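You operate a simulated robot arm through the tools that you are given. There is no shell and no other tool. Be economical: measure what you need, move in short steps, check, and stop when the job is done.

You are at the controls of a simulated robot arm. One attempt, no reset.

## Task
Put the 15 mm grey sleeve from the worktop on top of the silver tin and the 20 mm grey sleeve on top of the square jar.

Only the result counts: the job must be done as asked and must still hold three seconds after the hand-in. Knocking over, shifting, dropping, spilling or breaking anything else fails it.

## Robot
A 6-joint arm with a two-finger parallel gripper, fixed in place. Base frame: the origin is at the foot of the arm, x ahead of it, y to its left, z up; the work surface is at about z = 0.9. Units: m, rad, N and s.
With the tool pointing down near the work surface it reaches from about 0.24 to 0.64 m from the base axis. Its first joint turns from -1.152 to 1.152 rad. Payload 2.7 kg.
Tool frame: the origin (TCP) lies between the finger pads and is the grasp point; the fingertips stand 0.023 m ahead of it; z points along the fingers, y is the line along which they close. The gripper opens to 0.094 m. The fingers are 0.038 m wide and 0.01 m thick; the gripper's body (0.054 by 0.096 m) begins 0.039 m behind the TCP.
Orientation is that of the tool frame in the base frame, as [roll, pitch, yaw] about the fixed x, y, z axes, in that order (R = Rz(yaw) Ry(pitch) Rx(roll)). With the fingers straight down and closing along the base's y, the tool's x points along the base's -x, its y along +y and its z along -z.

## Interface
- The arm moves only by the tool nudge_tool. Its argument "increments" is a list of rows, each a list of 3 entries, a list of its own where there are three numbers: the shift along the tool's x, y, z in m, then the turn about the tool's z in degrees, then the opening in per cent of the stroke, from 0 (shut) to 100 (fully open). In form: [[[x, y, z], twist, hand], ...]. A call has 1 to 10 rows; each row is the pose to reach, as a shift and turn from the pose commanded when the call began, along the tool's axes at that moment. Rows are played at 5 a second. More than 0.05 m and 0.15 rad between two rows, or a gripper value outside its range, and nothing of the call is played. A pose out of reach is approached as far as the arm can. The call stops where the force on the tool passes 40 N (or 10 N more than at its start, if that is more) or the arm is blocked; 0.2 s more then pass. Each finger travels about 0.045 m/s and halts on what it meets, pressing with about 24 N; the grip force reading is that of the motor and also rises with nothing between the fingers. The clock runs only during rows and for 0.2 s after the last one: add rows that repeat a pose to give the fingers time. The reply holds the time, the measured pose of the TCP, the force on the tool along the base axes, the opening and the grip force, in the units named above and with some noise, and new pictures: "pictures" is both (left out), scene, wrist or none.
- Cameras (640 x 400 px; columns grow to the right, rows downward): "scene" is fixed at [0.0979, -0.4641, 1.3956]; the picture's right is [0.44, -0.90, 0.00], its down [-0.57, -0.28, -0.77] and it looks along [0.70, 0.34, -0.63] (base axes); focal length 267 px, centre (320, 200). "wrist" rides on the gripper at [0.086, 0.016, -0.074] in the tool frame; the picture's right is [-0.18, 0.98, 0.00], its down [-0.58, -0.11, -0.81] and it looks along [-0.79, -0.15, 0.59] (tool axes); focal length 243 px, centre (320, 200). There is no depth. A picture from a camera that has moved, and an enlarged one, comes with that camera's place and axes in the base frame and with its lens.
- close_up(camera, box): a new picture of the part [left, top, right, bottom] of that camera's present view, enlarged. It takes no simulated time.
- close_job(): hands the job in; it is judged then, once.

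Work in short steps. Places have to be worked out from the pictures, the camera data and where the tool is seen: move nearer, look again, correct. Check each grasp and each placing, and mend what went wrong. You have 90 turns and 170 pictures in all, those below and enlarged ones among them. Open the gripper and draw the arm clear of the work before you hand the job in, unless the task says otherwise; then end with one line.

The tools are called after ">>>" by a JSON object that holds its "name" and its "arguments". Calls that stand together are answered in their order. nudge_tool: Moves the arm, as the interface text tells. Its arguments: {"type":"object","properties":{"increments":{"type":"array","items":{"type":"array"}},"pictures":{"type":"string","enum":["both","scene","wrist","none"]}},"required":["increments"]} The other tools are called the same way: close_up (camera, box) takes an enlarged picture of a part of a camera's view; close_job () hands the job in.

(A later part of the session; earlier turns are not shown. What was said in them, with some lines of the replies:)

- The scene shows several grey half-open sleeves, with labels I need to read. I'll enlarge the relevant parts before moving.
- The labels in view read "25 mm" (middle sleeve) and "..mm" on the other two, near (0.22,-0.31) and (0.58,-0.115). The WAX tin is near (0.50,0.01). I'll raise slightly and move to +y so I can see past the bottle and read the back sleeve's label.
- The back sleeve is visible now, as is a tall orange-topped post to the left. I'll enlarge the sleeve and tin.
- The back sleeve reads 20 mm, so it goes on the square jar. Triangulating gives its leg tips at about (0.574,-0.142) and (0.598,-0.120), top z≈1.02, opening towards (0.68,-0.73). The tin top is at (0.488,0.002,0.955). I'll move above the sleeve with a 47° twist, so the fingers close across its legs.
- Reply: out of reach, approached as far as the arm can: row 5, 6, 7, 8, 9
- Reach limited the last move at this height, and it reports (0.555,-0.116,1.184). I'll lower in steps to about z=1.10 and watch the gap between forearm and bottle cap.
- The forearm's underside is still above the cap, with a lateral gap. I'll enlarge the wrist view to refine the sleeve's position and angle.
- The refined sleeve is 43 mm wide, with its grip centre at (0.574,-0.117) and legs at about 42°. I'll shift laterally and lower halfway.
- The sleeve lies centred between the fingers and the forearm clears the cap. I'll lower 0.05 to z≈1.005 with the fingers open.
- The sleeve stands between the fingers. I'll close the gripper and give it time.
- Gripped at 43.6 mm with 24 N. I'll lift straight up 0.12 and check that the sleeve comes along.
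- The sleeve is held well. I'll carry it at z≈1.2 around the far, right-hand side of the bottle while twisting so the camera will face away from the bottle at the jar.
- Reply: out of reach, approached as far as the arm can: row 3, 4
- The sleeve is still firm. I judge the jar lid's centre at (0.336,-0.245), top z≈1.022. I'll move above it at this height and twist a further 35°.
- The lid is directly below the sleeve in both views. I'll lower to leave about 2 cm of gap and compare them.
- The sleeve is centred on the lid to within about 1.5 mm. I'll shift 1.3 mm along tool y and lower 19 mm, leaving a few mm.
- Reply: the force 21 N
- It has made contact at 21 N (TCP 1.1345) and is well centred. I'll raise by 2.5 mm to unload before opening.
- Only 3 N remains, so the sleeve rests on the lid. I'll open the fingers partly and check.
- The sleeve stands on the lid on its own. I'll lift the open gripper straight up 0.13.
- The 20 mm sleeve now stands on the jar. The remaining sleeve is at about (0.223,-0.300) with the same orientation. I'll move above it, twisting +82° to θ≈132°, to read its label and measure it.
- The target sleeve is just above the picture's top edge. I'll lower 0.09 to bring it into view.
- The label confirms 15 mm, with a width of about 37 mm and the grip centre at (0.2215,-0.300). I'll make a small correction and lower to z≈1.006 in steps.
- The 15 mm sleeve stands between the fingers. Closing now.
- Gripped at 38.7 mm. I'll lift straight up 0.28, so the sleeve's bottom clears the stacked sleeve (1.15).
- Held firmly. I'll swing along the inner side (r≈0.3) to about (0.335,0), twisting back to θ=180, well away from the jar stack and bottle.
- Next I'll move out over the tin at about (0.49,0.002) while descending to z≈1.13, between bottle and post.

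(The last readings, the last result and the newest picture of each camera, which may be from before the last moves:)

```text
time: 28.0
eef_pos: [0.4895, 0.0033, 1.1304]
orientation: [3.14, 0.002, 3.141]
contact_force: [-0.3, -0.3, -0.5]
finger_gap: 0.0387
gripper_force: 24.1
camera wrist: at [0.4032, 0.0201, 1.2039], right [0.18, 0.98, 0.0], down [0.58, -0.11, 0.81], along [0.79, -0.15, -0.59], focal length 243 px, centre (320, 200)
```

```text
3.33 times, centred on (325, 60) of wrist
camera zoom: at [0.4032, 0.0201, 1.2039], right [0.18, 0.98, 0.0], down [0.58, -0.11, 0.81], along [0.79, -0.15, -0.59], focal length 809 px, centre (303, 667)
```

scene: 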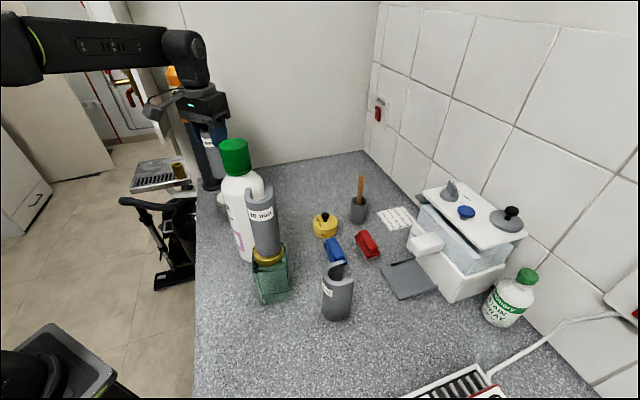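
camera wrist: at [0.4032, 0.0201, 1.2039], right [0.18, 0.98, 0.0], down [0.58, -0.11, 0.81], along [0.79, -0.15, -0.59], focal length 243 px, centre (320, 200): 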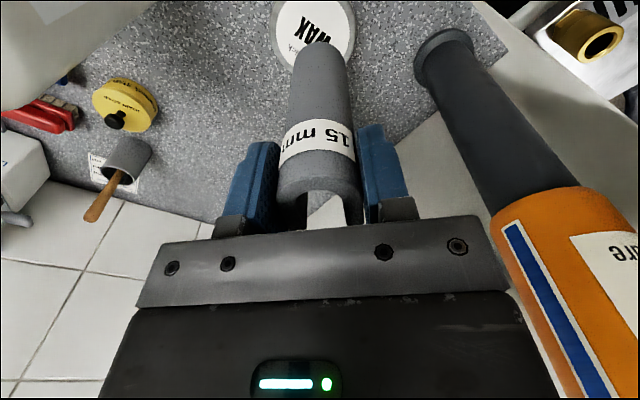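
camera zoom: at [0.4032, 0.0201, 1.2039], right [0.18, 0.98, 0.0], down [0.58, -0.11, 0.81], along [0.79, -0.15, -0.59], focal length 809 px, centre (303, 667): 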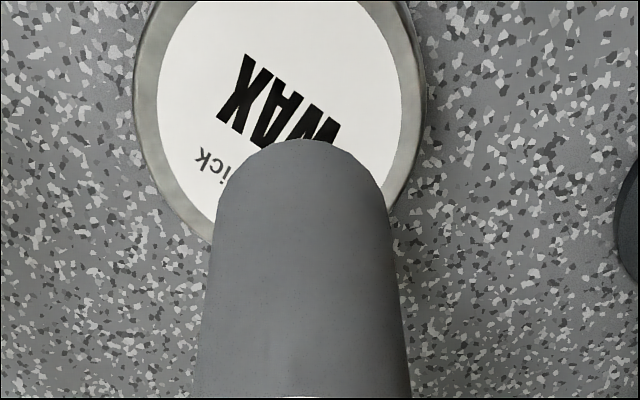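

The tin is below, its centre at about (0.482..0.488, -0.001). I'll lower to z≈1.085, about 2.5 cm above the tin, for a better look.

>>> {"name": "nudge_tool", "arguments": {"increments": [[[0, 0, 0.025], 0, 0], [[0, 0, 0.045], 0, 0], [[0, 0, 0.045], 0, 0]], "pictures": "scene"}}

>>> {"name": "close_up", "arguments": {"camera": "wrist", "box": [250, 0, 400, 120]}}

>>> {"name": "close_up", "arguments": {"camera": "scene", "box": [180, 130, 260, 230]}}

```text
time: 28.8
eef_pos: [0.4902, 0.0051, 1.0853]
orientation: [-3.141, -0.001, 3.141]
contact_force: [0.3, -0.1, -0.8]
finger_gap: 0.039
gripper_force: 24.0
```

scene: 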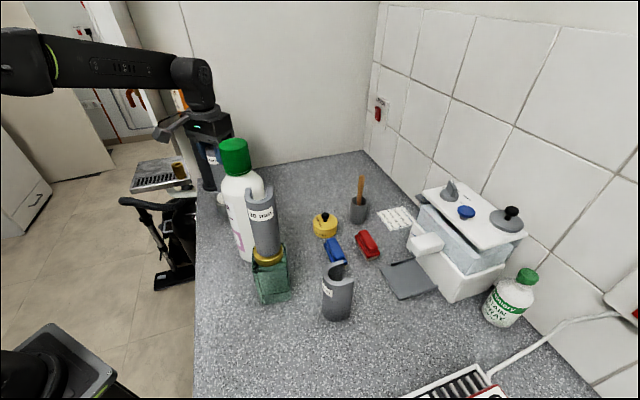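

```text
3.33 times, centred on (325, 60) of wrist
camera zoom: at [0.4035, 0.0206, 1.159], right [0.18, 0.98, 0.0], down [0.58, -0.11, 0.81], along [0.79, -0.15, -0.59], focal length 809 px, centre (303, 667)
```

zoom: 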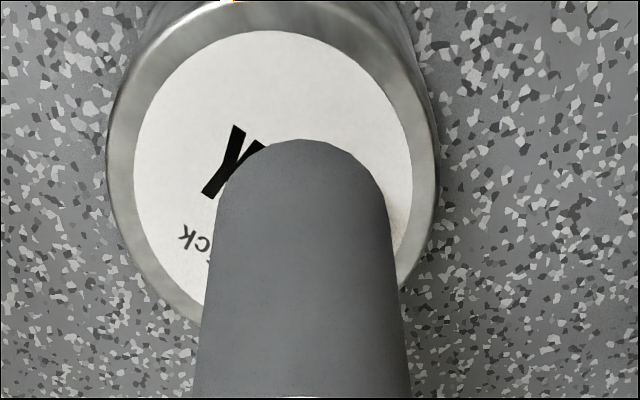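

```text
4.00 times, centred on (220, 180) of scene
camera zoom: at [0.0979, -0.4641, 1.3956], right [0.44, -0.9, 0.0], down [-0.57, -0.28, -0.77], along [0.7, 0.34, -0.63], focal length 1068 px, centre (720, 280)
```

zoom: 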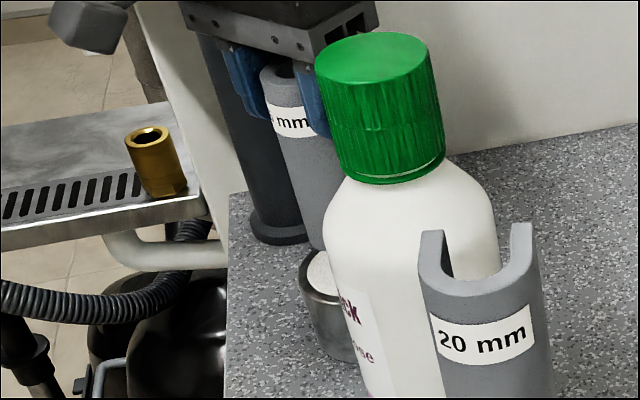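

The tin's centre is about (0.487,-0.002) and the sleeve's about (0.4885,0.0043), so I'll shift -6 mm in y and 1.5 mm in x. I'm also lowering 15 mm.

>>> {"name": "nudge_tool", "arguments": {"increments": [[[0.0015, -0.0063, 0], 0, 0], [[0.0015, -0.0063, 0.015], 0, 0], [[0.0015, -0.0063, 0.015], 0, 0]], "pictures": "none"}}

>>> {"name": "close_up", "arguments": {"camera": "wrist", "box": [250, 0, 400, 120]}}

>>> {"name": "close_up", "arguments": {"camera": "scene", "box": [180, 130, 260, 230]}}

```text
time: 29.6
eef_pos: [0.4888, -0.002, 1.0697]
orientation: [3.141, 0.001, -3.141]
contact_force: [0.1, -0.5, 0.0]
finger_gap: 0.0385
gripper_force: 24.0
```

```text
3.33 times, centred on (325, 60) of wrist
camera zoom: at [0.4022, 0.0141, 1.1446], right [0.18, 0.98, 0.0], down [0.58, -0.11, 0.81], along [0.79, -0.15, -0.59], focal length 809 px, centre (303, 667)
```

zoom: 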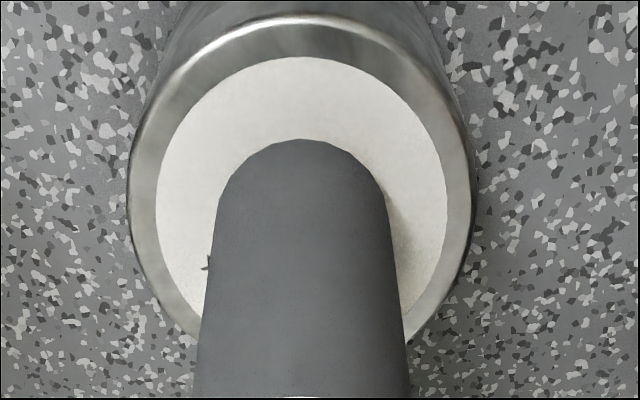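

```text
4.00 times, centred on (220, 180) of scene
camera zoom: at [0.0979, -0.4641, 1.3956], right [0.44, -0.9, 0.0], down [-0.57, -0.28, -0.77], along [0.7, 0.34, -0.63], focal length 1068 px, centre (720, 280)
```

zoom: 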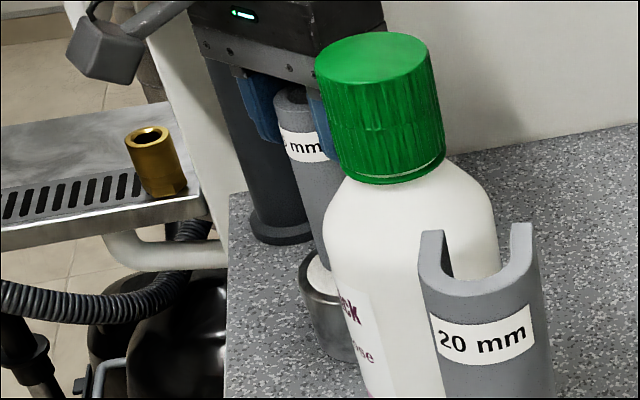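

It's now well centred on the label. I'll lower 6 mm and check the force.

>>> {"name": "nudge_tool", "arguments": {"increments": [[[0, 0, 0.003], 0, 0], [[0, 0, 0.006], 0, 0]], "pictures": "none"}}

```text
time: 30.2
eef_pos: [0.4878, -0.0019, 1.0645]
orientation: [3.142, -0.001, -3.141]
contact_force: [-0.1, 0.9, -0.6]
finger_gap: 0.0387
gripper_force: 23.2
```

No contact yet, so I'll lower another 4 mm.

>>> {"name": "nudge_tool", "arguments": {"increments": [[[0, 0, 0.002], 0, 0], [[0, 0, 0.004], 0, 0]], "pictures": "none"}}

```text
time: 30.8
eef_pos: [0.489, -0.0017, 1.0607]
orientation: [3.142, 0.002, 3.14]
contact_force: [-2.6, 0.1, 7.2]
finger_gap: 0.0385
gripper_force: 24.0
```

Contact at 7 N. The sleeve rests on the tin, so I'll open the fingers gradually and look.

>>> {"name": "nudge_tool", "arguments": {"increments": [[[0, 0, -0.0005], 0, 0], [[0, 0, -0.0005], 0, 47], [[0, 0, -0.0005], 0, 55], [[0, 0, -0.0005], 0, 70], [[0, 0, -0.0005], 0, 75], [[0, 0, -0.0005], 0, 75]], "pictures": "both"}}

```text
time: 32.2
eef_pos: [0.4888, -0.0024, 1.0609]
orientation: [-3.14, 0.0, 3.14]
contact_force: [0.4, 0.2, 0.0]
finger_gap: 0.0702
gripper_force: 0.0
camera wrist: at [0.4024, 0.0143, 1.1345], right [0.18, 0.98, 0.0], down [0.58, -0.11, 0.81], along [0.79, -0.15, -0.59], focal length 243 px, centre (320, 200)
```

scene: 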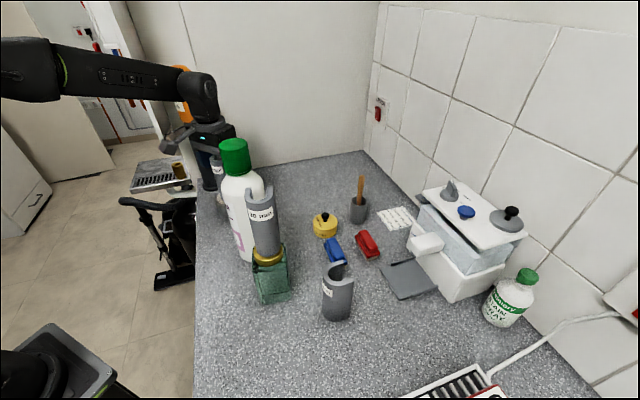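
wrist: 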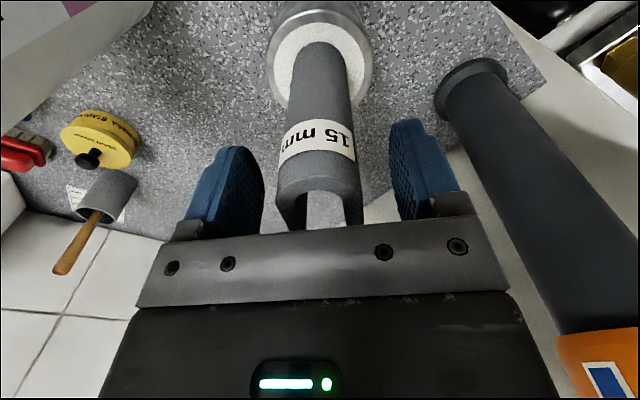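

The sleeve stands free on the tin. I'll withdraw straight up 0.16.

>>> {"name": "nudge_tool", "arguments": {"increments": [[[0, 0, -0.02], 0, 75], [[0, 0, -0.05], 0, 75], [[0, 0, -0.09], 0, 75], [[0, 0, -0.13], 0, 75], [[0.01, 0, -0.17], 0, 75], [[0.05, 0, -0.19], 0, 75], [[0.09, 0, -0.2], 0, 75], [[0.13, 0, -0.2], 0, 75], [[0.13, 0, -0.2], 0, 75]], "pictures": "both"}}

>>> {"name": "close_up", "arguments": {"camera": "scene", "box": [180, 130, 340, 310]}}

```text
time: 34.2
eef_pos: [0.3584, -0.002, 1.2607]
orientation: [3.14, 0.001, 3.141]
contact_force: [0.2, -1.0, 0.1]
finger_gap: 0.0706
gripper_force: 0.0
camera wrist: at [0.2725, 0.014, 1.3341], right [0.18, 0.98, 0.0], down [0.58, -0.11, 0.81], along [0.79, -0.15, -0.59], focal length 243 px, centre (320, 200)
```

scene: 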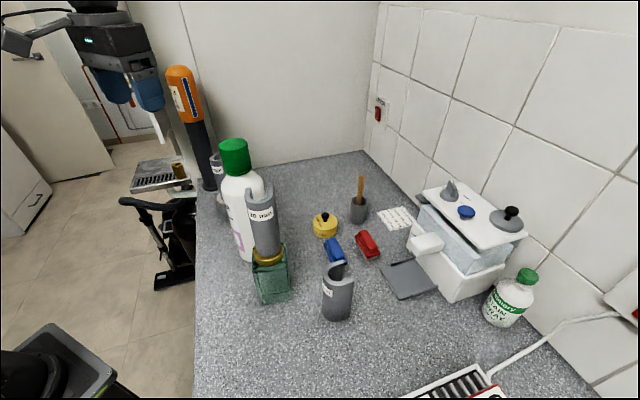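
wrist: 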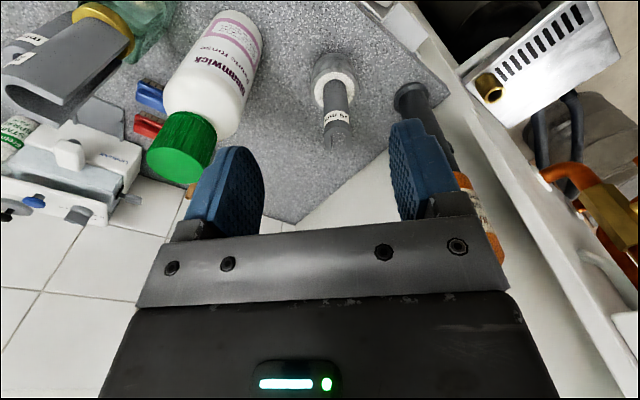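

```text
2.22 times, centred on (260, 220) of scene
camera zoom: at [0.0979, -0.4641, 1.3956], right [0.44, -0.9, 0.0], down [-0.57, -0.28, -0.77], along [0.7, 0.34, -0.63], focal length 594 px, centre (453, 156)
```

zoom: 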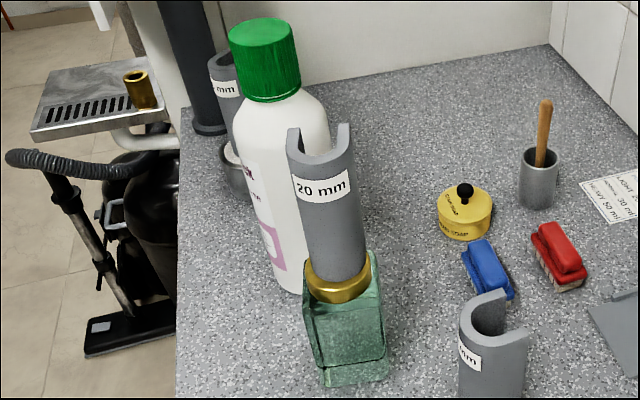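

Both sleeves stand on their targets, nothing else looks disturbed, and the arm is clear with the gripper open. I'm handing the job in.

>>> {"name": "close_job", "arguments": {}}

```text
The job is handed in.
```

The 15 mm sleeve is standing on the silver tin and the 20 mm sleeve on the square jar; the job is handed in with the gripper open and the arm clear.
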